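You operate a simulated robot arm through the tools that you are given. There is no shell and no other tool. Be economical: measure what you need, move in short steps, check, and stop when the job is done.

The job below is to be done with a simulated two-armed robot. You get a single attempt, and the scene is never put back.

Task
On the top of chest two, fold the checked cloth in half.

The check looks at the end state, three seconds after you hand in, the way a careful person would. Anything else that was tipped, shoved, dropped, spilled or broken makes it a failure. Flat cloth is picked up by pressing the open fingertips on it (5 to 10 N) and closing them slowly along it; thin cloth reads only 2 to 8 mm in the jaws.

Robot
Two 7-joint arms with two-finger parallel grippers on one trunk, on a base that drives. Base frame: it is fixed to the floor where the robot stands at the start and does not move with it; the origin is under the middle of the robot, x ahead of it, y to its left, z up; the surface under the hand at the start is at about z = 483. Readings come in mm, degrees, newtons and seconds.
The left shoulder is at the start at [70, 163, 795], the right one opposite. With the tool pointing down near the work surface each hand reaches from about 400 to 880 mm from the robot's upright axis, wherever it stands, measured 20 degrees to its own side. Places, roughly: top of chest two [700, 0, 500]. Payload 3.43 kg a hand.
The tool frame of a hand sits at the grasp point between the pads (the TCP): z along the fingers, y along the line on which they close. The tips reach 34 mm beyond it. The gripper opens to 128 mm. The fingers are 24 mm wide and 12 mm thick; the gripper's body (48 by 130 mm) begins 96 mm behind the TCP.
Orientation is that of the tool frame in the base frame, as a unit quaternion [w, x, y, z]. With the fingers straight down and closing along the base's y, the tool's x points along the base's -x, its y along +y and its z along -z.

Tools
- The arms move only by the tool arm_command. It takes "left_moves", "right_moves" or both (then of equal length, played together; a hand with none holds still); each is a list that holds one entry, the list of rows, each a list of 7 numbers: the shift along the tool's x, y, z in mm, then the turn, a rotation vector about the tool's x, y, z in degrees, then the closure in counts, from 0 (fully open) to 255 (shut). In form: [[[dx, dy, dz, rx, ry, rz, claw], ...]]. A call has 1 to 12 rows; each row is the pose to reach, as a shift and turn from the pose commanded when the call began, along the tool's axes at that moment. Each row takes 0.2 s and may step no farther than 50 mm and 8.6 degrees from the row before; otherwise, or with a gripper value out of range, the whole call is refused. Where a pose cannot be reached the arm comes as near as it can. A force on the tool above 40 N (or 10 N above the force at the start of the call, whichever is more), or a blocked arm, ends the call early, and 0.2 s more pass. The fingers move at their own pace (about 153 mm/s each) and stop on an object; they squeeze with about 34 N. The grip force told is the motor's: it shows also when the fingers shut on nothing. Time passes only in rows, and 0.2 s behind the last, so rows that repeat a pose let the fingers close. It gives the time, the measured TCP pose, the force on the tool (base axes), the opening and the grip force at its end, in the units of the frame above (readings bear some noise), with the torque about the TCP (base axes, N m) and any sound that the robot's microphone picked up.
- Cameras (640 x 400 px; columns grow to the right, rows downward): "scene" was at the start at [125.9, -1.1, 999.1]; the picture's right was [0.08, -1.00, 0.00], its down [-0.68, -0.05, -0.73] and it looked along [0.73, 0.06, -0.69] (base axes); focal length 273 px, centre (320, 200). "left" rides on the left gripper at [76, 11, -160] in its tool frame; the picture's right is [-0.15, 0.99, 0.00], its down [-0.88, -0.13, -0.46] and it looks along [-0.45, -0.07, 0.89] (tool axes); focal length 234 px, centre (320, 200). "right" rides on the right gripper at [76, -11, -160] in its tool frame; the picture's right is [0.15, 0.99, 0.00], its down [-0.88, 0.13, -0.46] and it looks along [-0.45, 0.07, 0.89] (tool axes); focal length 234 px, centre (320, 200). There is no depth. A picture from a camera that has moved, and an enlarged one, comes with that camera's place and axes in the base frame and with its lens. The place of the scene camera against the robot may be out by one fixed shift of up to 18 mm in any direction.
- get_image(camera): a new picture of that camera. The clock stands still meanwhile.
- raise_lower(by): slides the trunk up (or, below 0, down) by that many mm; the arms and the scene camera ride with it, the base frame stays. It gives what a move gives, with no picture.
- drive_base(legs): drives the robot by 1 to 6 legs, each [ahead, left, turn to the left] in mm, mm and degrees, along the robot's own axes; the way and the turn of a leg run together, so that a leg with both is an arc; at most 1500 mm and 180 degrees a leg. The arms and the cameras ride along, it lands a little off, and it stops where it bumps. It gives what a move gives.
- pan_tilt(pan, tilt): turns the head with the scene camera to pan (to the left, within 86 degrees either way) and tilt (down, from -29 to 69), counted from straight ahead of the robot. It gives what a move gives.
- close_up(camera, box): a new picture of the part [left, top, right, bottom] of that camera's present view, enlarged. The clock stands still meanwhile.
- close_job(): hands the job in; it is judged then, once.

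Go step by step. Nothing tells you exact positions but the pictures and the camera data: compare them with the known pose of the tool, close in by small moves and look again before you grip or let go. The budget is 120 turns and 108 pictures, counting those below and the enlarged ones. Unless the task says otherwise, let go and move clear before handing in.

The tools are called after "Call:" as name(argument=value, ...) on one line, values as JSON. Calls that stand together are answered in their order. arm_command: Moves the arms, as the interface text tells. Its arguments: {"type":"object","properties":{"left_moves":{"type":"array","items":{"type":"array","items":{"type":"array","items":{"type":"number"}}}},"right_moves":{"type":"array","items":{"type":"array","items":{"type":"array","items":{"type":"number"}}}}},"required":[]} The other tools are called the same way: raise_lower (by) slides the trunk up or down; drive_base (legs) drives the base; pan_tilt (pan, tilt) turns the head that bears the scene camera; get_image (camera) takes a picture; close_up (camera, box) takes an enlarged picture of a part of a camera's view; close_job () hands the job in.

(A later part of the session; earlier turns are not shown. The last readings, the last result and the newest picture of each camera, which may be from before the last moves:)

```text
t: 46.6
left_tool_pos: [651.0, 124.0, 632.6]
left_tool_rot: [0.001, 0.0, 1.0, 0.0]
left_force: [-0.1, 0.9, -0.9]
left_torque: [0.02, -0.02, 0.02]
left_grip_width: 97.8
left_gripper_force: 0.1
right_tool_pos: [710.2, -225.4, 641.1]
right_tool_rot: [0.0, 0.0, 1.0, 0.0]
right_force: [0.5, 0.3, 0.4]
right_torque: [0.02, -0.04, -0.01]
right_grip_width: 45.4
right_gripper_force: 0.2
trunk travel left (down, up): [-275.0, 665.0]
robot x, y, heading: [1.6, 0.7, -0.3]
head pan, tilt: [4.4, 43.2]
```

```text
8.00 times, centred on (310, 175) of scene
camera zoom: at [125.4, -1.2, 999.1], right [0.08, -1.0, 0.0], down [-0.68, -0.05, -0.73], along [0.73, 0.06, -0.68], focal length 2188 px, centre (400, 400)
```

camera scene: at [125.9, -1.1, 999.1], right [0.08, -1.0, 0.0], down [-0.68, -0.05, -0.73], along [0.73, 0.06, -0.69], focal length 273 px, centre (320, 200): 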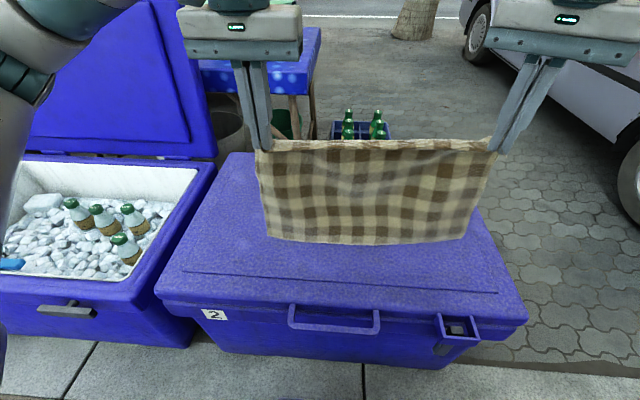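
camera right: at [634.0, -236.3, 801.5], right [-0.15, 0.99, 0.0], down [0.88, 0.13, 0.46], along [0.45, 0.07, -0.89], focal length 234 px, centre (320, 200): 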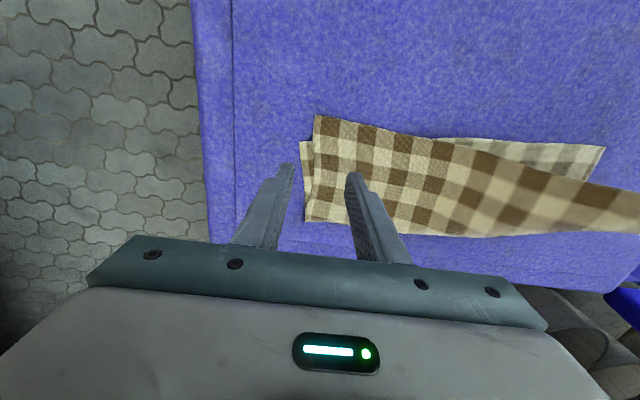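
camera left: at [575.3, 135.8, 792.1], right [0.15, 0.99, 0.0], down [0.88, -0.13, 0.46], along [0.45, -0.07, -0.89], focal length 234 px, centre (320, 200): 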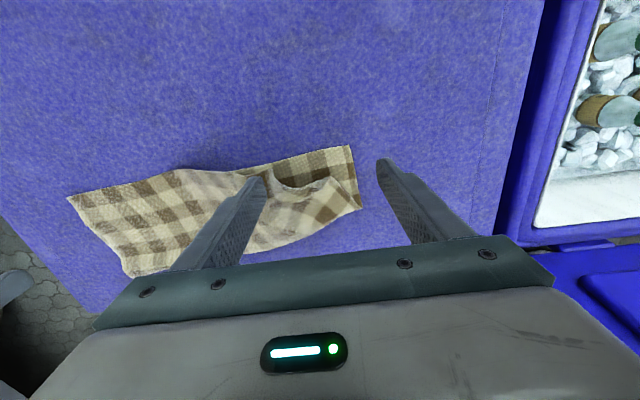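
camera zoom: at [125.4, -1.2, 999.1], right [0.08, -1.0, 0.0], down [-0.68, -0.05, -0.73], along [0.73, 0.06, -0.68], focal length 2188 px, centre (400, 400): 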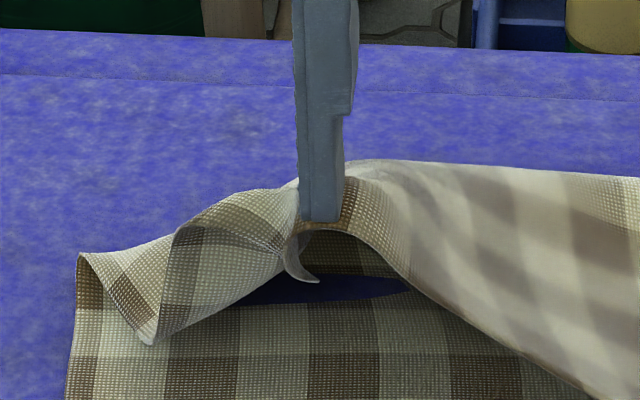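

Cloth clings to the pad and near face of the inner left finger. I'll set it down with its corner over the lower corner, near (656, 163), then pull the finger away from the cloth sideways.

Call:
arm_command(left_moves=[[[2, 10, 15, 0, 0, 0, 60], [3, 20, 35, 0, 0, 0, 60], [4, 28, 60, 0, 0, 0, 60], [4, 31, 85, 0, 0, 0, 60], [4, 31, 100, 0, 0, 0, 60], [4, 31, 110, 0, 0, 0, 60], [4, 31, 110, 0, 0, 0, 60]]])

Call:
close_up(camera="left", box=[160, 100, 400, 250])

Call:
close_up(camera="scene", box=[260, 150, 452, 270])

```text
t: 48.2
left_tool_pos: [647.8, 156.2, 520.6]
left_tool_rot: [0.0, 0.0, 1.0, 0.0]
left_force: [0.7, 0.3, 0.3]
left_torque: [-0.03, 0.01, -0.01]
left_grip_width: 97.5
left_gripper_force: 0.0
right_tool_pos: [711.1, -225.1, 642.3]
right_tool_rot: [0.001, 0.0, 1.0, 0.0]
right_force: [0.4, -0.1, -0.6]
right_torque: [0.0, 0.01, -0.01]
right_grip_width: 45.3
right_gripper_force: 0.1
trunk travel left (down, up): [-275.0, 665.0]
robot x, y, heading: [-2.1, 0.9, 0.1]
head pan, tilt: [4.4, 43.2]
```

```text
2.67 times, centred on (280, 175) of left
camera zoom: at [571.5, 167.1, 680.8], right [0.15, 0.99, 0.0], down [0.88, -0.13, 0.46], along [0.45, -0.07, -0.89], focal length 624 px, centre (427, 267)
```

zoom: 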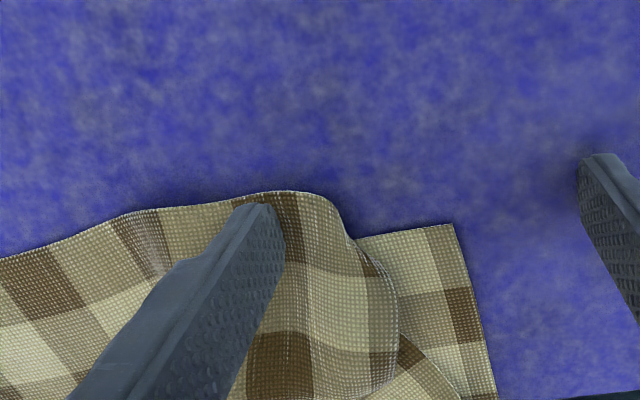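

```text
3.33 times, centred on (356, 210) of scene
camera zoom: at [126.0, -1.1, 999.1], right [0.08, -1.0, 0.0], down [-0.68, -0.05, -0.73], along [0.73, 0.06, -0.69], focal length 911 px, centre (200, 167)
```

zoom: 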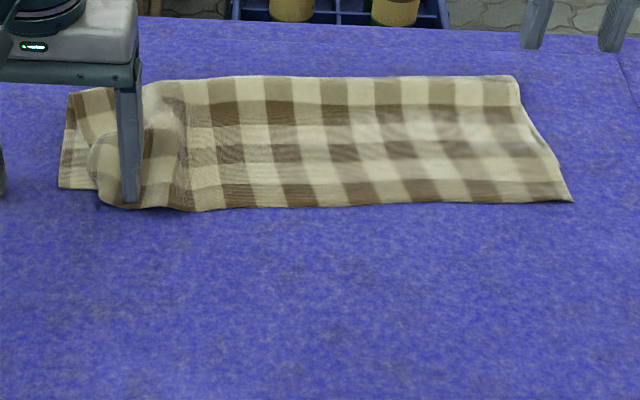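

Call:
arm_command(left_moves=[[[-20, -42, -8, 0, 0, 0, 60], [-25, -50, -50, 0, 0, 0, 60], [0, -20, -90, 0, 0, 0, 60]]])

Call:
get_image(camera="left")

Call:
close_up(camera="scene", box=[260, 150, 452, 270])

```text
refused: row 3 steps farther than a row can; nothing moved
```

```text
34 pictures are left
camera left: at [571.5, 167.1, 680.8], right [0.15, 0.99, 0.0], down [0.88, -0.13, 0.46], along [0.45, -0.07, -0.89], focal length 234 px, centre (320, 200)
```

left: 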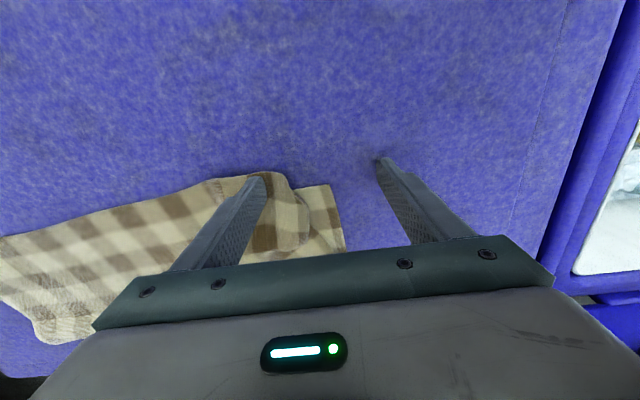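

```text
3.33 times, centred on (356, 210) of scene
camera zoom: at [126.0, -1.1, 999.1], right [0.08, -1.0, 0.0], down [-0.68, -0.05, -0.73], along [0.73, 0.06, -0.69], focal length 911 px, centre (200, 167)
```

zoom: 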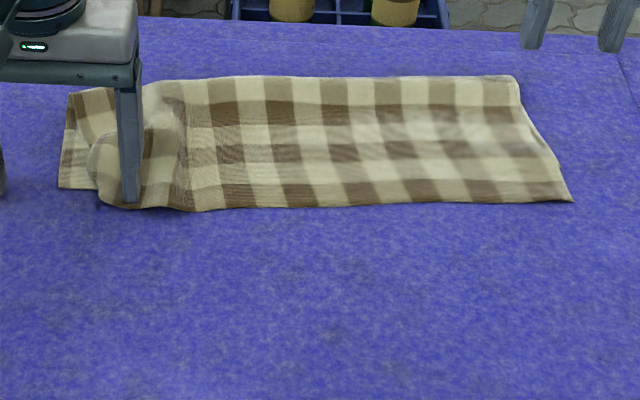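

Call:
arm_command(left_moves=[[[-20, -42, -8, 0, 0, 0, 60], [-25, -50, -50, 0, 0, 0, 60], [-15, -40, -90, 0, 0, 0, 60], [-10, -20, -120, 0, 0, 0, 60]]])

Call:
get_image(camera="left")

Call:
close_up(camera="scene", box=[260, 150, 452, 270])

```text
t: 49.2
left_tool_pos: [657.3, 135.9, 640.7]
left_tool_rot: [-0.001, 0.001, 1.0, 0.0]
left_force: [0.6, -0.9, 0.7]
left_torque: [0.01, 0.03, -0.03]
left_grip_width: 98.0
left_gripper_force: 0.1
right_tool_pos: [710.3, -226.6, 641.7]
right_tool_rot: [0.0, 0.001, 1.0, 0.0]
right_force: [0.0, 0.2, -1.0]
right_torque: [-0.02, 0.04, 0.01]
right_grip_width: 45.3
right_gripper_force: 0.1
trunk travel left (down, up): [-275.0, 665.0]
robot x, y, heading: [0.6, -0.9, 0.0]
head pan, tilt: [4.4, 43.2]
```

```text
32 pictures are left
camera left: at [582.5, 147.7, 801.6], right [0.15, 0.99, 0.0], down [0.88, -0.13, 0.45], along [0.45, -0.07, -0.89], focal length 234 px, centre (320, 200)
```

left: 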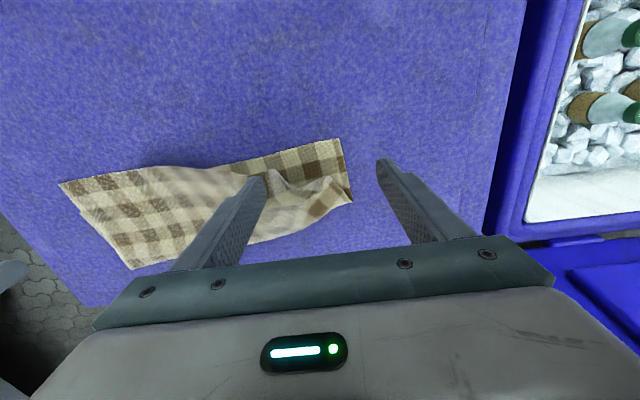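

```text
3.33 times, centred on (356, 210) of scene
camera zoom: at [125.6, -1.1, 999.1], right [0.08, -1.0, 0.0], down [-0.68, -0.05, -0.73], along [0.73, 0.06, -0.69], focal length 911 px, centre (200, 167)
```

zoom: 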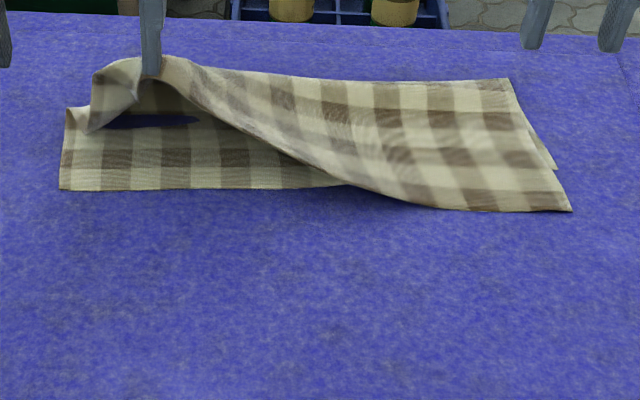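

It still clings to the inner finger. Opening wider freed the outer finger earlier, so I'll carry the corner outward over its target, hold it low and open fully.

Call:
arm_command(left_moves=[[[4, 15, 5, 0, 0, 0, 60], [8, 34, 20, 0, 0, 0, 60], [8, 36, 45, 0, 0, 0, 60], [8, 36, 70, 0, 0, 0, 60], [8, 34, 85, 0, 0, 0, 60], [8, 34, 88, 0, 0, 0, 0], [8, 34, 88, 0, 0, 0, 0], [8, 34, 88, 0, 0, 0, 0]]])

Call:
get_image(camera="left")

```text
t: 51.0
left_tool_pos: [650.1, 170.8, 554.0]
left_tool_rot: [0.0, -0.001, 1.0, 0.0]
left_force: [0.0, -0.4, -0.6]
left_torque: [-0.01, 0.03, -0.02]
left_grip_width: 127.9
left_gripper_force: 0.0
right_tool_pos: [710.6, -225.5, 643.0]
right_tool_rot: [0.001, 0.0, 1.0, 0.0]
right_force: [-0.1, 0.2, 0.2]
right_torque: [-0.03, -0.02, -0.03]
right_grip_width: 45.2
right_gripper_force: 0.1
trunk travel left (down, up): [-275.0, 665.0]
robot x, y, heading: [-2.2, 1.0, -0.2]
head pan, tilt: [4.4, 43.2]
```

```text
30 pictures are left
camera left: at [574.0, 181.6, 713.4], right [0.15, 0.99, 0.0], down [0.88, -0.13, 0.46], along [0.45, -0.07, -0.89], focal length 234 px, centre (320, 200)
```

left: 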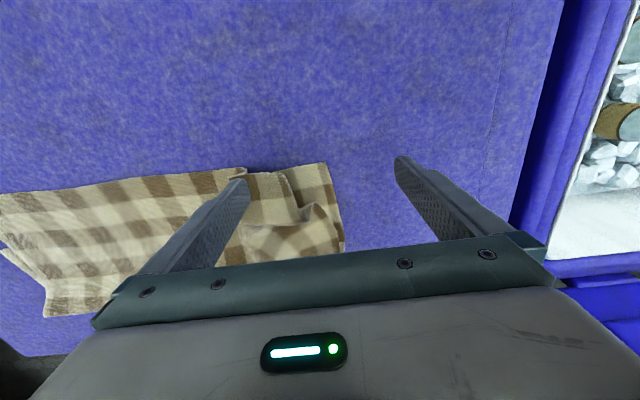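

Call:
arm_command(left_moves=[[[0, 0, -15, 0, 0, 0, 0], [0, 0, -40, 0, 0, 0, 0], [0, 0, -70, 0, 0, 0, 0]]])

Call:
close_up(camera="scene", box=[260, 150, 452, 270])

```text
t: 51.8
left_tool_pos: [649.6, 170.7, 624.5]
left_tool_rot: [0.001, 0.0, 1.0, 0.0]
left_force: [-0.5, -0.5, 0.7]
left_torque: [0.02, 0.0, 0.02]
left_grip_width: 127.7
left_gripper_force: 0.1
right_tool_pos: [710.5, -225.7, 643.6]
right_tool_rot: [0.0, -0.001, 1.0, 0.0]
right_force: [-0.3, 0.7, 0.7]
right_torque: [-0.01, 0.0, 0.01]
right_grip_width: 45.1
right_gripper_force: 0.0
trunk travel left (down, up): [-275.0, 665.0]
robot x, y, heading: [-1.0, 2.0, -0.3]
head pan, tilt: [4.4, 43.2]
```

```text
3.33 times, centred on (356, 210) of scene
camera zoom: at [125.7, -1.2, 999.1], right [0.08, -1.0, 0.0], down [-0.68, -0.05, -0.73], along [0.73, 0.06, -0.69], focal length 911 px, centre (200, 167)
```

zoom: 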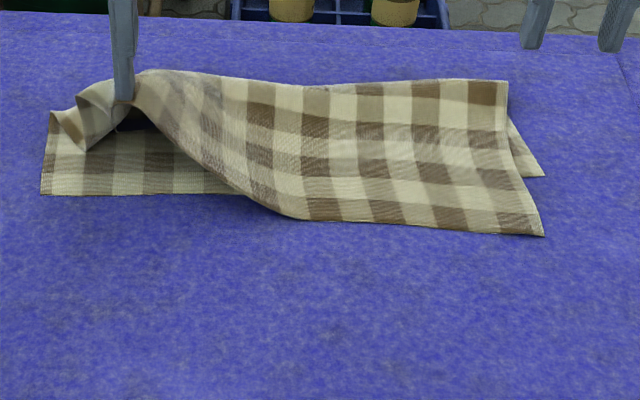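

It's stuck to that finger, so I'll lower it back in place, pin the cloth beside it with the right hand, and peel the left finger off.

Call:
arm_command(left_moves=[[[0, 4, 25, 0, 0, 0, 0], [0, 8, 50, 0, 0, 0, 0], [0, 8, 75, 0, 0, 0, 0], [0, 8, 92, 0, 0, 0, 0], [0, 8, 103, 0, 0, 0, 0], [0, 8, 103, 0, 0, 0, 0]]], right_moves=[[[6, 43, 0, 0, 0, 0, 200], [12, 86, 0, 0, 0, 0, 255], [18, 128, 0, 0, 0, 0, 255], [24, 171, 0, 0, 0, 0, 255], [30, 214, 0, 0, 0, 0, 255], [35, 256, 0, 0, 0, 0, 255]]])

Call:
arm_command(right_moves=[[[0, 0, 30, 0, 0, 0, 255], [0, 0, 60, 0, 0, 0, 255], [0, 0, 85, 0, 0, 0, 255], [0, 0, 105, 0, 0, 0, 255], [0, 0, 117, 0, 0, 0, 255], [0, 0, 121, 0, 0, 0, 255], [0, 0, 123, 0, 0, 0, 255], [0, 0, 123, 0, 0, 0, 255]]])

Call:
get_image(camera="scene")

```text
t: 53.2
left_tool_pos: [649.7, 177.3, 520.2]
left_tool_rot: [0.0, 0.0, 1.0, 0.0]
left_force: [0.2, 0.6, 4.1]
left_torque: [-0.23, 0.0, 0.02]
left_grip_width: 127.5
left_gripper_force: 0.0
right_tool_pos: [675.4, 31.3, 642.1]
right_tool_rot: [0.0, 0.0, 1.0, -0.001]
right_force: [-0.1, -0.3, -0.5]
right_torque: [0.01, -0.01, 0.03]
right_grip_width: 0.0
right_gripper_force: 31.8
trunk travel left (down, up): [-275.0, 665.0]
robot x, y, heading: [3.7, 0.4, -0.0]
head pan, tilt: [4.4, 43.2]
```

```text
t: 55.0
left_tool_pos: [649.8, 177.9, 521.9]
left_tool_rot: [0.0, -0.001, 1.0, 0.0]
left_force: [0.5, -0.1, 3.3]
left_torque: [-0.18, 0.01, 0.04]
left_grip_width: 127.9
left_gripper_force: 0.0
right_tool_pos: [675.3, 30.1, 520.5]
right_tool_rot: [0.002, -0.001, 1.0, 0.0]
right_force: [2.6, -1.0, 10.7]
right_torque: [-0.03, -0.03, 0.01]
right_grip_width: 0.0
right_gripper_force: 33.4
trunk travel left (down, up): [-275.0, 665.0]
robot x, y, heading: [0.8, -1.3, 0.3]
head pan, tilt: [4.4, 43.2]
```

```text
28 pictures are left
camera scene: at [125.1, -1.2, 999.3], right [0.08, -1.0, 0.0], down [-0.68, -0.05, -0.73], along [0.73, 0.06, -0.68], focal length 273 px, centre (320, 200)
```

scene: 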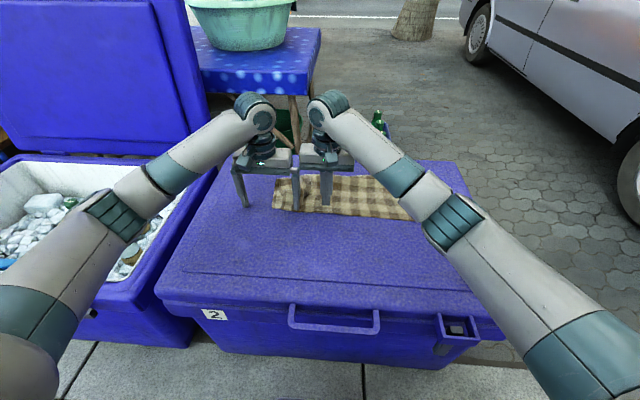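

Call:
arm_command(left_moves=[[[0, 5, -5, 0, 0, 0, 0], [0, 15, -10, 0, 0, 0, 0], [0, 28, -18, 0, 0, 0, 0], [0, 42, -30, 0, 0, 0, 0], [0, 50, -55, 0, 0, 0, 0], [0, 55, -85, 0, 0, 0, 0]]])

Call:
close_up(camera="scene", box=[230, 130, 470, 280])

```text
t: 56.4
left_tool_pos: [646.7, 231.9, 604.1]
left_tool_rot: [0.0, 0.0, 1.0, 0.001]
left_force: [2.3, -12.0, -10.5]
left_torque: [0.4, 0.07, -0.03]
left_grip_width: 128.0
left_gripper_force: 0.1
right_tool_pos: [674.0, 30.7, 520.6]
right_tool_rot: [0.001, -0.001, 1.0, 0.0]
right_force: [-3.0, 10.0, 24.9]
right_torque: [0.59, 0.11, 0.0]
right_grip_width: 0.0
right_gripper_force: 32.4
trunk travel left (down, up): [-275.0, 665.0]
robot x, y, heading: [0.1, -1.7, -0.1]
head pan, tilt: [4.4, 43.2]
```

```text
2.67 times, centred on (350, 205) of scene
camera zoom: at [124.8, -1.3, 999.2], right [0.08, -1.0, 0.0], down [-0.68, -0.05, -0.73], along [0.73, 0.06, -0.68], focal length 729 px, centre (240, 187)
```

zoom: 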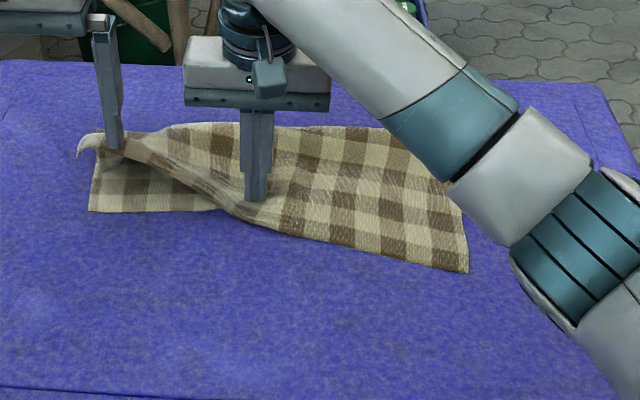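

Call:
arm_command(left_moves=[[[0, 3, -6, 0, 0, 0, 0], [0, 6, -12, 0, 0, 0, 0], [0, 9, -18, 0, 0, 0, 0], [0, 12, -26, 0, 0, 0, 0], [0, 15, -34, 0, 0, 0, 0]]])

Call:
close_up(camera="scene", box=[230, 130, 390, 230])

```text
t: 57.6
left_tool_pos: [648.8, 247.2, 640.6]
left_tool_rot: [0.0, -0.001, 1.0, -0.001]
left_force: [0.0, -13.1, -13.5]
left_torque: [0.44, 0.09, -0.12]
left_grip_width: 127.8
left_gripper_force: 0.1
right_tool_pos: [675.2, 30.1, 519.3]
right_tool_rot: [0.001, 0.0, 1.0, -0.001]
right_force: [-2.0, 11.5, 26.7]
right_torque: [0.53, 0.21, -0.08]
right_grip_width: 0.0
right_gripper_force: 32.5
trunk travel left (down, up): [-275.0, 665.0]
robot x, y, heading: [-2.3, 3.7, 0.0]
head pan, tilt: [4.4, 43.2]
```

```text
4.00 times, centred on (310, 180) of scene
camera zoom: at [124.7, -1.3, 999.3], right [0.08, -1.0, 0.0], down [-0.68, -0.05, -0.73], along [0.73, 0.06, -0.68], focal length 1094 px, centre (360, 280)
```

zoom: 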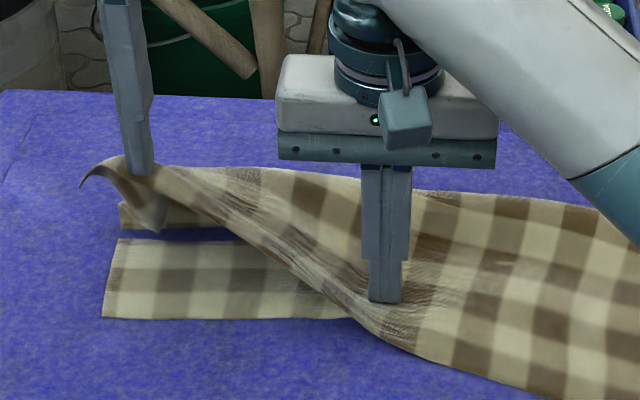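

The cloth slips under the pin because the pull is sideways across the finger. I'll tilt the left hand so the finger points along the taut cloth and pull it straight off the tip, pinning a bit harder with the right.

Call:
arm_command(left_moves=[[[0, 3.9, 8.6, 7.5, 0, 0, 0], [0, 6.6, 17.7, 15, 0, 0, 0], [0, 8.1, 27.1, 22.5, 0, 0, 0], [0, 8.4, 36.6, 30, 0, 0, 0], [0, 7.5, 46, 37.5, 0, 0, 0], [0, 5.3, 55.2, 45, 0, 0, 0], [0, 13, 47, 45, 0, 0, 0], [0, 21, 39, 45, 0, 0, 0], [0, 29, 31, 45, 0, 0, 0], [0, 37, 23, 45, 0, 0, 0]]], right_moves=[[[0, 0, 0.5, 0, 0, 0, 255], [0, 0, 1, 0, 0, 0, 255], [0, 0, 1, 0, 0, 0, 255], [0, 0, 1, 0, 0, 0, 255], [0, 0, 1, 0, 0, 0, 255], [0, 0, 1, 0, 0, 0, 255], [0, 0, 1, 0, 0, 0, 255], [0, 0, 1, 0, 0, 0, 255], [0, 0, 1, 0, 0, 0, 255], [0, 0, 1, 0, 0, 0, 255]]])

Call:
close_up(camera="scene", box=[230, 130, 390, 230])

```text
t: 59.8
left_tool_pos: [648.8, 286.5, 618.2]
left_tool_rot: [0.001, 0.001, 0.924, -0.383]
left_force: [0.5, 0.0, 0.2]
left_torque: [-0.01, 0.0, 0.02]
left_grip_width: 128.0
left_gripper_force: 0.1
right_tool_pos: [674.6, 29.2, 521.0]
right_tool_rot: [0.001, 0.0, 1.0, -0.001]
right_force: [3.1, 1.3, 28.1]
right_torque: [0.03, 0.07, -0.01]
right_grip_width: 0.0
right_gripper_force: 33.3
trunk travel left (down, up): [-275.0, 665.0]
robot x, y, heading: [-1.6, -0.6, 0.1]
head pan, tilt: [4.4, 43.2]
```

```text
4.00 times, centred on (310, 180) of scene
camera zoom: at [123.7, -1.1, 999.5], right [0.08, -1.0, 0.0], down [-0.68, -0.05, -0.73], along [0.73, 0.06, -0.68], focal length 1094 px, centre (360, 280)
```

zoom: 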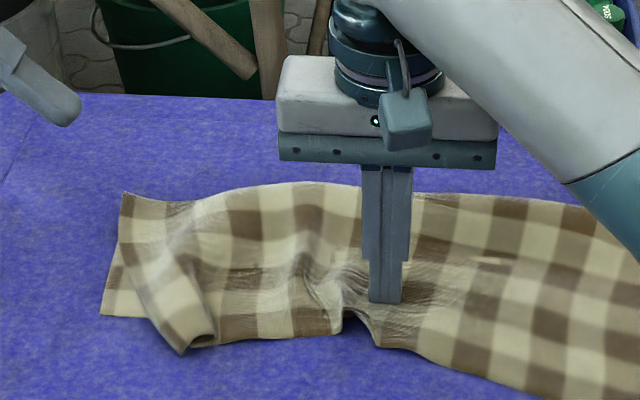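

The left finger came free. I'll lift the right hand off, straighten the left hand up and out of the way, and look.

Call:
arm_command(left_moves=[[[0, -7, -7, -7.5, 0, 0, 0], [0, -14, -14, -15, 0, 0, 0], [0, -21, -21, -22.5, 0, 0, 0], [0, -28, -28, -30, 0, 0, 0], [0, -35, -35, -37.5, 0, 0, 0], [0, -42, -42, -45, 0, 0, 0], [0, -42, -42, -45, 0, 0, 0], [0, -42, -42, -45, 0, 0, 0], [0, -42, -42, -45, 0, 0, 0]]], right_moves=[[[0, 0, -3, 0, 0, 0, 255], [0, 0, -8, 0, 0, 0, 255], [0, 0, -20, 0, 0, 0, 255], [0, 0, -40, 0, 0, 0, 255], [0, 0, -70, 0, 0, 0, 255], [0, 0, -100, 0, 0, 0, 255], [0, -40, -130, 0, 0, 0, 255], [0, -85, -140, 0, 0, 0, 255], [0, -130, -140, 0, 0, 0, 255]]])

Call:
close_up(camera="scene", box=[240, 130, 480, 280])

```text
t: 61.8
left_tool_pos: [650.3, 284.5, 676.4]
left_tool_rot: [0.0, 0.0, 1.0, 0.0]
left_force: [-0.2, 0.2, 0.8]
left_torque: [-0.01, 0.03, 0.0]
left_grip_width: 128.0
left_gripper_force: 0.1
right_tool_pos: [674.3, -101.2, 656.9]
right_tool_rot: [0.0, 0.0, 1.0, 0.0]
right_force: [0.2, -0.1, 0.0]
right_torque: [0.0, 0.01, -0.04]
right_grip_width: 0.2
right_gripper_force: 33.0
trunk travel left (down, up): [-275.0, 665.0]
robot x, y, heading: [-2.7, -0.3, -0.1]
head pan, tilt: [4.4, 43.2]
```

```text
2.67 times, centred on (360, 205) of scene
camera zoom: at [125.9, -1.5, 999.1], right [0.08, -1.0, 0.0], down [-0.68, -0.05, -0.73], along [0.73, 0.06, -0.69], focal length 729 px, centre (213, 187)
```

zoom: 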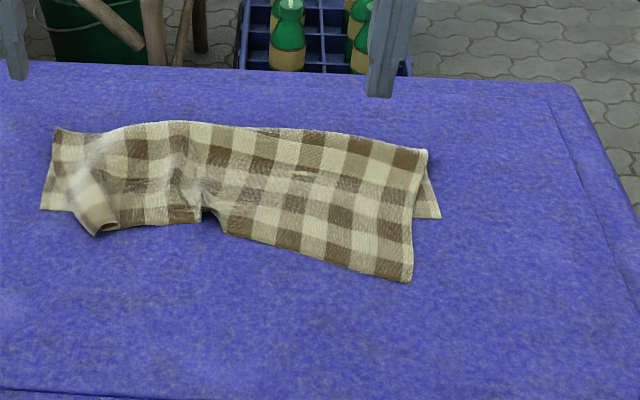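

The cloth is free, but the fold is uneven: the upper right corner sticks out to about (573, -140), and the upper left corner is curled near (608, 156). I'll re-grip both upper corners and redo the last fold-over, starting by hovering and viewing with both wrist cameras.

Call:
arm_command(left_moves=[[[0, -36, 10, 0, 0, 0, 195], [10, -72, 25, 0, 0, 0, 195], [20, -108, 40, 0, 0, 0, 195], [30, -144, 50, 0, 0, 0, 195], [30, -144, 50, 0, 0, 0, 195]]], right_moves=[[[22, -4, 8, 0, 0, 0, 195], [45, -8, 15, 0, 0, 0, 195], [67, -13, 22, 0, 0, 0, 195], [89, -17, 30, 0, 0, 0, 195], [89, -17, 30, 0, 0, 0, 195]]])

Call:
get_image(camera="left")

Call:
get_image(camera="right")

```text
t: 63.0
left_tool_pos: [618.3, 140.0, 625.4]
left_tool_rot: [0.001, 0.001, 1.0, -0.001]
left_force: [-0.1, 0.0, -0.2]
left_torque: [-0.01, 0.0, 0.02]
left_grip_width: 30.0
left_gripper_force: 0.1
right_tool_pos: [586.7, -116.0, 627.7]
right_tool_rot: [0.0, 0.001, 1.0, 0.0]
right_force: [0.2, -0.5, 0.4]
right_torque: [-0.02, 0.02, 0.01]
right_grip_width: 30.1
right_gripper_force: 0.0
trunk travel left (down, up): [-275.0, 665.0]
robot x, y, heading: [-1.3, 0.2, 0.0]
head pan, tilt: [4.4, 43.2]
```

```text
23 pictures are left
camera left: at [543.2, 151.8, 785.3], right [0.15, 0.99, 0.0], down [0.88, -0.13, 0.46], along [0.45, -0.07, -0.89], focal length 234 px, centre (320, 200)
```

left: 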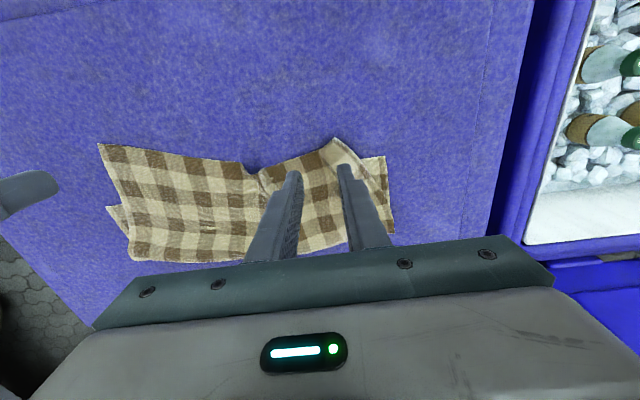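

```text
22 pictures are left
camera right: at [510.2, -126.9, 786.6], right [-0.15, 0.99, 0.0], down [0.88, 0.13, 0.46], along [0.45, 0.07, -0.89], focal length 234 px, centre (320, 200)
```

right: 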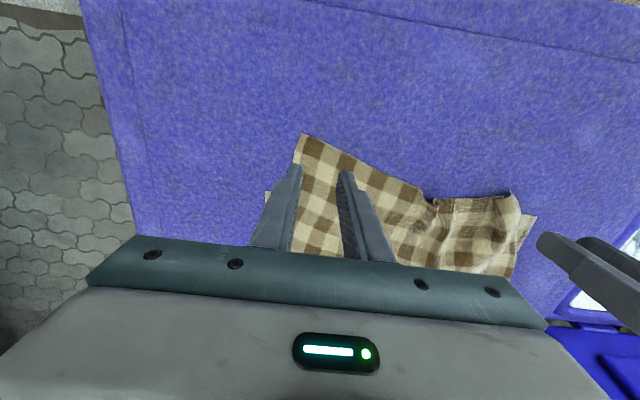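

Call:
close_up(camera="left", box=[240, 120, 400, 220])

```text
4.00 times, centred on (320, 170) of left
camera zoom: at [543.2, 151.8, 785.3], right [0.15, 0.99, 0.0], down [0.88, -0.13, 0.46], along [0.45, -0.07, -0.89], focal length 937 px, centre (320, 320)
```

zoom: 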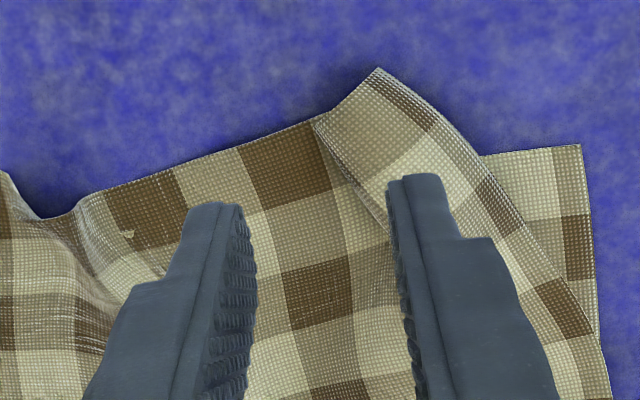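

The left corner has only a small pleat and both upper corners lie directly on the lid, clear of the lower layer. I'll lower onto them, yawing the right hand 16° to match its edge.

Call:
arm_command(left_moves=[[[-5, 1, 30, 0, 0, 0, 195], [-10, 2, 60, 0, 0, 0, 195], [-10, 2, 85, 0, 0, 0, 195], [-10, 2, 100, 0, 0, 0, 195], [-10, 2, 105, 0, 0, 0, 195], [-10, 2, 106.5, 0, 0, 0, 195], [-10, 2, 106.5, 0, 0, 0, 195]]], right_moves=[[[-2, 1, 30, 0, 0, 8, 195], [-4, 2, 60, 0, 0, 16, 195], [-4, 2, 85, 0, 0, 16, 195], [-4, 2, 102, 0, 0, 16, 195], [-4, 2, 107, 0, 0, 16, 195], [-4, 2, 109, 0, 0, 16, 195], [-4, 2, 109, 0, 0, 16, 195]]])

```text
t: 64.6
left_tool_pos: [630.4, 142.9, 520.2]
left_tool_rot: [0.002, 0.0, 1.0, 0.0]
left_force: [-0.9, -0.9, 5.6]
left_torque: [0.03, -0.07, -0.05]
left_grip_width: 29.9
left_gripper_force: 0.1
right_tool_pos: [589.4, -114.5, 518.1]
right_tool_rot: [0.001, 0.14, 0.99, -0.001]
right_force: [0.3, 0.7, 1.9]
right_torque: [0.05, -0.01, -0.01]
right_grip_width: 29.8
right_gripper_force: 0.0
trunk travel left (down, up): [-275.0, 665.0]
robot x, y, heading: [0.2, 1.3, 0.1]
head pan, tilt: [4.4, 43.2]
```

Call:
arm_command(left_moves=[[[0, 0, 0.8, 0, 0, 0, 203], [0, 0, 0.8, 0, 0, 0, 210], [0, -1, 0.8, 0, 0, 0, 217], [0, -2, 0.8, 0, 0, 0, 224], [0, -3, 0.8, 0, 0, 0, 231], [0, -4, 0.8, 0, 0, 0, 238], [0, -5, 0.8, 0, 0, 0, 246], [0, -6, 0.8, 0, 0, 0, 255], [0, -6, 0.8, 0, 0, 0, 255]]], right_moves=[[[0, 1, 0.9, 0, 0, 0, 203], [0, 2, 0.9, 0, 0, 0, 210], [0, 4, 0.9, 0, 0, 0, 217], [0, 5, 0.9, 0, 0, 0, 224], [0, 7, 0.9, 0, 0, 0, 231], [0, 8, 0.9, 0, 0, 0, 238], [0, 10, 0.9, 0, 0, 0, 246], [0, 12, 0.9, 0, 0, 0, 255], [0, 12, 0.9, 0, 0, 0, 255]]])

```text
t: 66.6
left_tool_pos: [629.0, 137.4, 521.0]
left_tool_rot: [0.001, 0.0, 1.0, 0.001]
left_force: [0.7, 5.0, 20.8]
left_torque: [0.22, -0.11, 0.05]
left_grip_width: 0.0
left_gripper_force: 32.6
right_tool_pos: [591.4, -103.4, 518.2]
right_tool_rot: [0.001, 0.138, 0.99, 0.0]
right_force: [-1.0, -0.2, 4.7]
right_torque: [-0.02, 0.0, -0.03]
right_grip_width: 0.0
right_gripper_force: 33.5
trunk travel left (down, up): [-275.0, 665.0]
robot x, y, heading: [-2.8, -1.6, 0.1]
head pan, tilt: [4.4, 43.2]
```

Neither hand caught any cloth. I'll lift slightly, reopen, press a bit harder and try again.

Call:
arm_command(left_moves=[[[0, 3, -10, 0, 0, 0, 230], [0, 6, -15, 0, 0, 0, 195], [0, 6, -15, 0, 0, 0, 195]]], right_moves=[[[0, -6, -10, 0, 0, 0, 230], [0, -12, -15, 0, 0, 0, 195], [0, -12, -15, 0, 0, 0, 195]]])

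Call:
close_up(camera="left", box=[240, 120, 400, 220])

Call:
close_up(camera="right", box=[240, 120, 400, 220])

```text
t: 67.4
left_tool_pos: [628.1, 142.5, 533.1]
left_tool_rot: [-0.001, 0.0, 1.0, 0.0]
left_force: [0.5, 0.3, -0.1]
left_torque: [-0.03, 0.0, 0.01]
left_grip_width: 30.0
left_gripper_force: 0.1
right_tool_pos: [591.2, -115.2, 531.9]
right_tool_rot: [0.001, 0.139, 0.99, 0.0]
right_force: [-0.4, -0.2, 1.1]
right_torque: [0.01, 0.01, 0.01]
right_grip_width: 30.1
right_gripper_force: 0.1
trunk travel left (down, up): [-275.0, 665.0]
robot x, y, heading: [-2.4, -0.5, 0.1]
head pan, tilt: [4.4, 43.2]
```

```text
4.00 times, centred on (320, 170) of left
camera zoom: at [553.5, 154.3, 692.8], right [0.15, 0.99, 0.0], down [0.88, -0.13, 0.45], along [0.45, -0.07, -0.89], focal length 937 px, centre (320, 320)
```

zoom: 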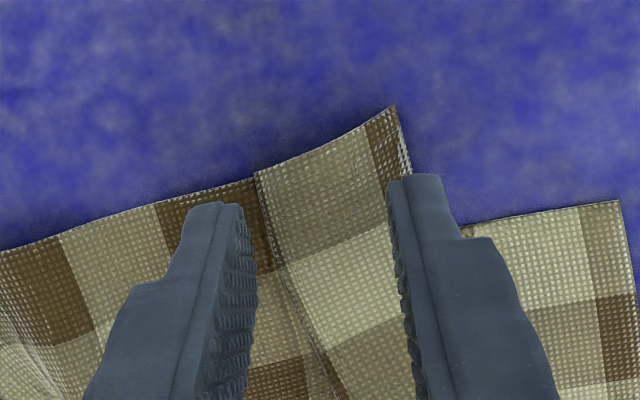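

```text
4.00 times, centred on (320, 170) of right
camera zoom: at [514.1, -103.8, 691.3], right [0.13, 0.99, 0.0], down [0.88, -0.12, 0.46], along [0.45, -0.06, -0.89], focal length 937 px, centre (320, 320)
```

zoom: 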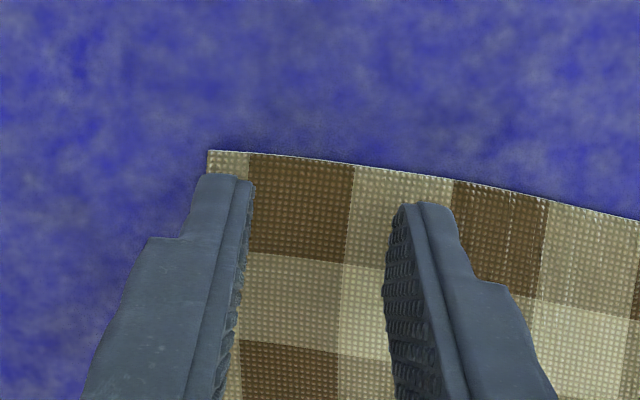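

Positions look right. I'll press to about 10 N, shifted slightly inward.

Call:
arm_command(left_moves=[[[0, -5, 6, 0, 0, 0, 195], [0, -5, 11, 0, 0, 0, 195], [0, -5, 14, 0, 0, 0, 195], [0, -5, 15, 0, 0, 0, 195], [0, -5, 15, 0, 0, 0, 195]]], right_moves=[[[0, 6, 6, 0, 0, 0, 195], [0, 6, 11, 0, 0, 0, 195], [0, 6, 14, 0, 0, 0, 195], [0, 6, 15.5, 0, 0, 0, 195], [0, 6, 15.5, 0, 0, 0, 195]]])

```text
t: 68.6
left_tool_pos: [627.9, 137.6, 520.2]
left_tool_rot: [0.0, 0.0, 1.0, 0.0]
left_force: [1.3, 0.7, 8.2]
left_torque: [0.18, -0.16, -0.03]
left_grip_width: 30.1
left_gripper_force: 0.3
right_tool_pos: [590.6, -109.1, 519.4]
right_tool_rot: [0.001, 0.14, 0.99, 0.002]
right_force: [1.3, -0.4, 11.4]
right_torque: [0.07, -0.02, 0.0]
right_grip_width: 30.0
right_gripper_force: 0.0
trunk travel left (down, up): [-275.0, 665.0]
robot x, y, heading: [1.1, 1.9, -0.1]
head pan, tilt: [4.4, 43.2]
```

Call:
arm_command(left_moves=[[[0, -1, 0.4, 0, 0, 0, 201], [0, -2, 0.4, 0, 0, 0, 207], [0, -3, 0.4, 0, 0, 0, 213], [0, -4, 0.4, 0, 0, 0, 219], [0, -5, 0.4, 0, 0, 0, 225], [0, -6, 0.4, 0, 0, 0, 231], [0, -7, 0.4, 0, 0, 0, 237], [0, -8, 0.4, 0, 0, 0, 243], [0, -9, 0.4, 0, 0, 0, 249], [0, -10, 0.4, 0, 0, 0, 255], [0, -10, 0.4, 0, 0, 0, 255]]], right_moves=[[[0, 1.3, 0, 0, 0, 0, 201], [0, 2.6, 0, 0, 0, 0, 207], [0, 3.9, 0, 0, 0, 0, 213], [0, 5.2, 0, 0, 0, 0, 219], [0, 6.5, 0, 0, 0, 0, 225], [0, 7.8, 0, 0, 0, 0, 231], [0, 9, 0, 0, 0, 0, 237], [0, 10, 0, 0, 0, 0, 243], [0, 11, 0, 0, 0, 0, 249], [0, 12, 0, 0, 0, 0, 255], [0, 12, 0, 0, 0, 0, 255]]])

```text
t: 71.0
left_tool_pos: [628.7, 128.6, 521.4]
left_tool_rot: [0.002, 0.0, 1.0, 0.0]
left_force: [-0.2, 5.6, 28.3]
left_torque: [0.24, -0.16, 0.05]
left_grip_width: 0.1
left_gripper_force: 32.8
right_tool_pos: [593.3, -97.3, 518.9]
right_tool_rot: [0.002, 0.139, 0.99, 0.0]
right_force: [-0.5, -1.1, 5.1]
right_torque: [-0.05, 0.03, 0.01]
right_grip_width: 0.0
right_gripper_force: 32.7
trunk travel left (down, up): [-275.0, 665.0]
robot x, y, heading: [-1.9, 2.3, 0.0]
head pan, tilt: [4.4, 43.2]
```

Still nothing caught. I'll lift, open wider to 45 mm and check.

Call:
arm_command(left_moves=[[[0, 0, -15, 0, 0, 0, 230], [0, 0, -25, 0, 0, 0, 165], [0, 0, -25, 0, 0, 0, 165]]], right_moves=[[[0, 0, -15, 0, 0, 0, 230], [0, 0, -25, 0, 0, 0, 165], [0, 0, -25, 0, 0, 0, 165]]])

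Call:
get_image(camera="left")

Call:
get_image(camera="right")

```text
t: 71.8
left_tool_pos: [629.9, 127.2, 541.8]
left_tool_rot: [-0.001, 0.0, 1.0, 0.0]
left_force: [0.0, -0.3, 0.8]
left_torque: [0.04, -0.01, -0.01]
left_grip_width: 45.0
left_gripper_force: 0.1
right_tool_pos: [595.8, -97.7, 541.4]
right_tool_rot: [0.0, 0.139, 0.99, 0.0]
right_force: [0.5, 0.6, -0.3]
right_torque: [-0.01, 0.0, 0.0]
right_grip_width: 45.1
right_gripper_force: 0.1
trunk travel left (down, up): [-275.0, 665.0]
robot x, y, heading: [1.2, -4.4, 0.1]
head pan, tilt: [4.4, 43.2]
```

```text
18 pictures are left
camera left: at [554.1, 139.1, 702.1], right [0.15, 0.99, 0.0], down [0.88, -0.13, 0.45], along [0.45, -0.07, -0.89], focal length 234 px, centre (320, 200)
```

left: 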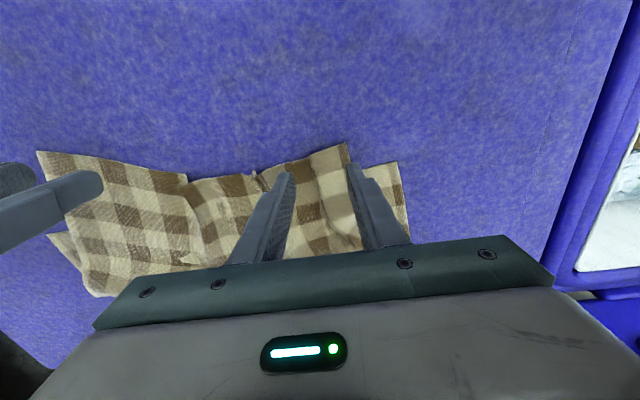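

```text
17 pictures are left
camera right: at [519.4, -86.3, 701.1], right [0.13, 0.99, 0.0], down [0.88, -0.12, 0.46], along [0.45, -0.06, -0.89], focal length 234 px, centre (320, 200)
```

right: 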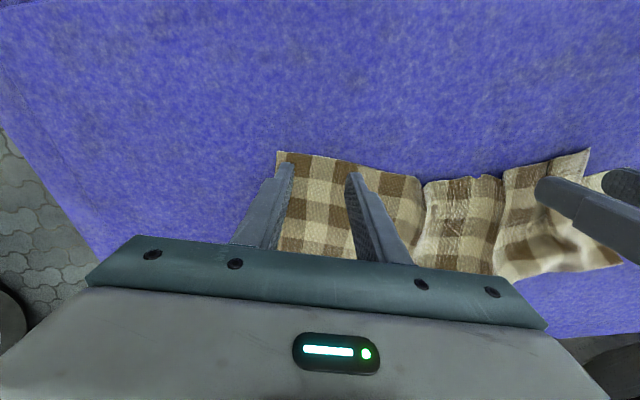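

The right corner didn't move at all, so the fingertips slid over it. I'll press harder this time, around 15 N.

Call:
arm_command(left_moves=[[[4, 0, 10, 0, 0, 0, 165], [4, 0, 18, 0, 0, 0, 165], [4, 0, 22, 0, 0, 0, 165], [4, 0, 24, 0, 0, 0, 165], [4, 0, 24, 0, 0, 0, 165]]], right_moves=[[[3, -10, 10, 0, 0, 0, 165], [3, -10, 18, 0, 0, 0, 165], [3, -10, 22, 0, 0, 0, 165], [3, -10, 25.5, 0, 0, 0, 165], [3, -10, 25.5, 0, 0, 0, 165]]])

```text
t: 73.0
left_tool_pos: [624.8, 127.8, 521.0]
left_tool_rot: [0.001, 0.0, 1.0, 0.0]
left_force: [0.3, -0.4, 1.4]
left_torque: [0.04, -0.05, -0.02]
left_grip_width: 45.2
left_gripper_force: 0.0
right_tool_pos: [590.1, -104.9, 519.1]
right_tool_rot: [0.002, 0.139, 0.99, 0.001]
right_force: [1.3, -1.7, 16.4]
right_torque: [-0.04, -0.06, 0.02]
right_grip_width: 45.5
right_gripper_force: 0.2
trunk travel left (down, up): [-275.0, 665.0]
robot x, y, heading: [-1.8, -0.3, -0.2]
head pan, tilt: [4.4, 43.2]
```

Call:
arm_command(left_moves=[[[0, 0, 1.8, 0, 0, 0, 165], [0, 0, 1.8, 0, 0, 0, 175], [0, 0, 1.8, 0, 0, 0, 184], [0, 0, 1.8, 0, 0, 0, 193], [0, 0, 1.8, 0, 0, 0, 202], [0, 0, 1.8, 0, 0, 0, 211], [0, 0, 1.8, 0, 0, 0, 220], [0, 0, 1.8, 0, 0, 0, 229], [0, 0, 1.8, 0, 0, 0, 238], [0, 0, 1.8, 0, 0, 0, 247], [0, 0, 1.8, 0, 0, 0, 255], [0, 0, 1.8, 0, 0, 0, 255]]], right_moves=[[[0, 0, 0, 0, 0, 0, 165], [0, 0, 0, 0, 0, 0, 175], [0, 0, 0, 0, 0, 0, 184], [0, 0, 0, 0, 0, 0, 193], [0, 0, 0, 0, 0, 0, 202], [0, 0, 0, 0, 0, 0, 211], [0, 0, 0, 0, 0, 0, 220], [0, 0, 0, 0, 0, 0, 229], [0, 0, 0, 0, 0, 0, 238], [0, 0, 0, 0, 0, 0, 247], [0, 0, 0, 0, 0, 0, 255], [0, 0, 0, 0, 0, 0, 255]]])

```text
t: 75.6
left_tool_pos: [624.8, 128.2, 518.7]
left_tool_rot: [0.002, 0.0, 1.0, 0.0]
left_force: [-1.1, -0.7, 14.3]
left_torque: [-0.03, -0.11, -0.01]
left_grip_width: 3.0
left_gripper_force: 33.8
right_tool_pos: [587.3, -104.6, 519.6]
right_tool_rot: [0.002, 0.14, 0.99, 0.001]
right_force: [1.1, 2.8, 22.3]
right_torque: [0.13, -0.19, 0.01]
right_grip_width: 1.7
right_gripper_force: 33.7
trunk travel left (down, up): [-275.0, 665.0]
robot x, y, heading: [-0.5, 2.3, -0.1]
head pan, tilt: [4.4, 43.2]
```

Both hands now hold cloth, at 3.0 and 1.7 mm. I'll lift the upper layer, spread the hands back to full width and carry it over to stand above the proper fold line near x≈785.

Call:
arm_command(left_moves=[[[-5, 2, -20, 0, 0, 0, 255], [-10, 5, -41, 0, 0, 0, 255], [-17, 9, -56, 0, 0, 0, 255], [-25, 14, -71, 0, 0, 0, 255], [-37, 20, -84, 0, 0, 0, 255], [-50, 27, -96, 0, 0, 0, 255], [-65, 33, -104, 0, 0, 0, 255], [-80, 39, -111, 0, 0, 0, 255], [-97, 45, -116, 0, 0, 0, 255], [-115, 50, -121, 0, 0, 0, 255], [-138, 55, -124, 0, 0, 0, 255], [-160, 58, -126, 0, 0, 0, 255]]], right_moves=[[[-6.3, -0.3, -20, 0, 0, -1.3, 255], [-13.9, -1.2, -41, 0, 0, -2.6, 255], [-26.5, -1.7, -61, 0, 0, -4, 255], [-40.1, -2, -81, 0, 0, -5.3, 255], [-57.8, -2.1, -96, 0, 0, -6.6, 255], [-76.4, -1.9, -111, 0, 0, -8, 255], [-97, -1.2, -121, 0, 0, -9.3, 255], [-117.3, 0.5, -131, 0, 0, -10.6, 255], [-139.5, 2.7, -134, 0, 0, -12, 255], [-162.4, 6.2, -136, 0, 0, -13.3, 255], [-184.4, 9.4, -131, 0, 0, -14.6, 255], [-205.1, 13.2, -126, 0, 0, -16, 255]]])

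Call:
close_up(camera="scene", box=[240, 110, 480, 260])

```text
t: 78.2
left_tool_pos: [784.8, 185.8, 643.6]
left_tool_rot: [0.0, -0.001, 1.0, 0.0]
left_force: [0.1, -0.4, -0.4]
left_torque: [0.0, 0.01, -0.01]
left_grip_width: 3.2
left_gripper_force: 33.9
right_tool_pos: [790.8, -150.7, 642.8]
right_tool_rot: [-0.001, -0.001, 1.0, 0.0]
right_force: [-0.4, 0.4, 0.1]
right_torque: [0.0, -0.02, -0.04]
right_grip_width: 0.0
right_gripper_force: 33.1
trunk travel left (down, up): [-275.0, 665.0]
robot x, y, heading: [1.5, -0.8, -0.3]
head pan, tilt: [4.4, 43.2]
```

```text
2.67 times, centred on (360, 185) of scene
camera zoom: at [126.1, -1.1, 999.0], right [0.08, -1.0, 0.0], down [-0.68, -0.05, -0.73], along [0.73, 0.06, -0.69], focal length 729 px, centre (213, 240)
```

zoom: 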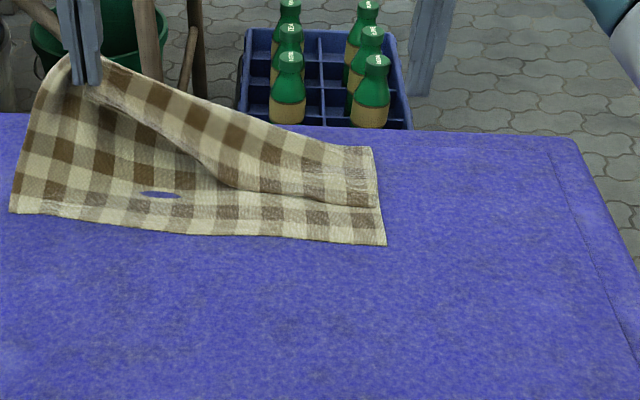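

The right hand slipped off and the cloth shifted. I'll unfold the cloth back flat toward me with the left hand, so I can re-grip cleanly and use the hang-and-lay method again.

Call:
arm_command(left_moves=[[[15, 2, -25, 0, 0, 0, 255], [40, 6, -45, 0, 0, 0, 255], [70, 10, -56, 0, 0, 0, 255], [105, 15, -58, 0, 0, 0, 255], [140, 20, -56, 0, 0, 0, 255], [175, 25, -45, 0, 0, 0, 255], [210, 32, -28, 0, 0, 0, 255], [240, 38, -5, 0, 0, 0, 255], [270, 42, 22, 0, 0, 0, 255], [295, 45, 50, 0, 0, 0, 255], [320, 47, 80, 0, 0, 0, 255], [338, 49, 108, 0, 0, 0, 255]]])

Call:
get_image(camera="scene")

```text
t: 80.8
left_tool_pos: [446.7, 235.3, 535.2]
left_tool_rot: [0.0, 0.0, 1.0, -0.001]
left_force: [0.2, 0.4, 0.4]
left_torque: [0.03, -0.01, -0.02]
left_grip_width: 3.0
left_gripper_force: 34.6
right_tool_pos: [790.1, -149.7, 642.6]
right_tool_rot: [0.0, 0.0, 1.0, -0.001]
right_force: [-1.1, -0.2, 0.6]
right_torque: [0.0, 0.02, -0.02]
right_grip_width: 0.0
right_gripper_force: 33.0
trunk travel left (down, up): [-275.0, 665.0]
robot x, y, heading: [1.9, -0.6, 0.1]
head pan, tilt: [4.4, 43.2]
```

```text
15 pictures are left
camera scene: at [125.9, -1.0, 999.2], right [0.08, -1.0, 0.0], down [-0.68, -0.05, -0.73], along [0.73, 0.06, -0.69], focal length 273 px, centre (320, 200)
```

scene: 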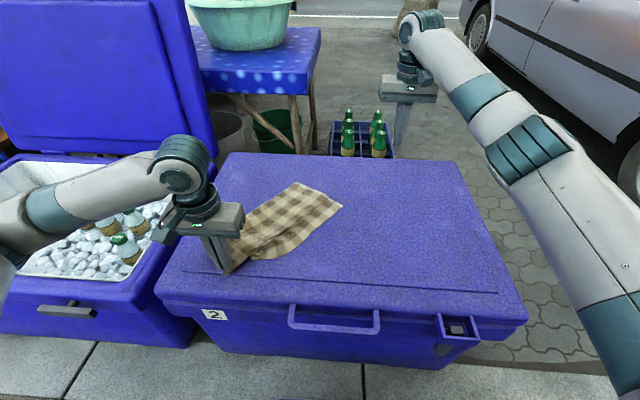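

Call:
close_up(camera="scene", box=[200, 165, 360, 285])

```text
3.33 times, centred on (280, 225) of scene
camera zoom: at [125.9, -1.0, 999.2], right [0.08, -1.0, 0.0], down [-0.68, -0.05, -0.73], along [0.73, 0.06, -0.69], focal length 911 px, centre (453, 117)
```

zoom: 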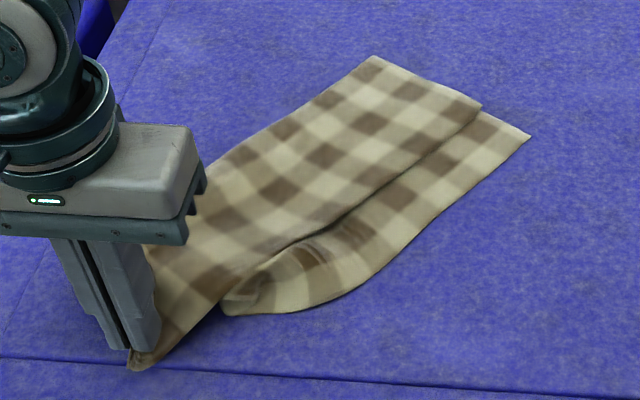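

The cloth is actually still folded, just turned about 40°: the upper hem runs from the left hand to about (700, 28), with the lower edge sticking out 50 mm beyond it. I'll bring the right hand over the upper right corner, aligned with that hem, and check.

Call:
arm_command(right_moves=[[[15, 30, 0, 0, 0, -7.5, 200], [31, 60, 5, 0, 0, -15, 165], [46, 90, 12, 0, 0, -22.5, 165], [62, 120, 20, 0, 0, -30, 165], [77, 150, 30, 0, 0, -37.5, 165], [93, 180, 40, 0, 0, -45, 165], [108, 205, 50, 0, 0, -52, 165], [108, 205, 50, 0, 0, -52, 165]]])

Call:
get_image(camera="right")

```text
t: 82.6
left_tool_pos: [447.1, 234.5, 535.1]
left_tool_rot: [0.001, 0.0, 1.0, 0.0]
left_force: [-0.7, -0.5, -0.4]
left_torque: [-0.01, 0.0, 0.02]
left_grip_width: 3.3
left_gripper_force: 33.6
right_tool_pos: [683.4, 55.3, 591.0]
right_tool_rot: [0.0, -0.439, 0.898, 0.0]
right_force: [0.5, 0.4, 0.3]
right_torque: [0.01, -0.01, -0.03]
right_grip_width: 44.9
right_gripper_force: 0.1
trunk travel left (down, up): [-275.0, 665.0]
robot x, y, heading: [-2.1, -5.5, 0.0]
head pan, tilt: [4.4, 43.2]
```

```text
13 pictures are left
camera right: at [644.2, -10.8, 751.8], right [-0.87, 0.49, 0.0], down [0.44, 0.78, 0.46], along [0.22, 0.4, -0.89], focal length 234 px, centre (320, 200)
```

right: 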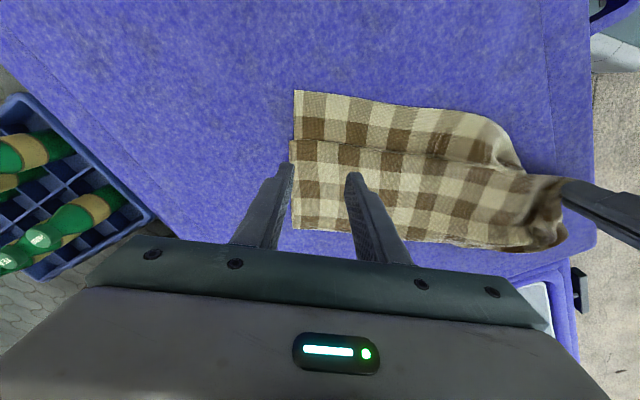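

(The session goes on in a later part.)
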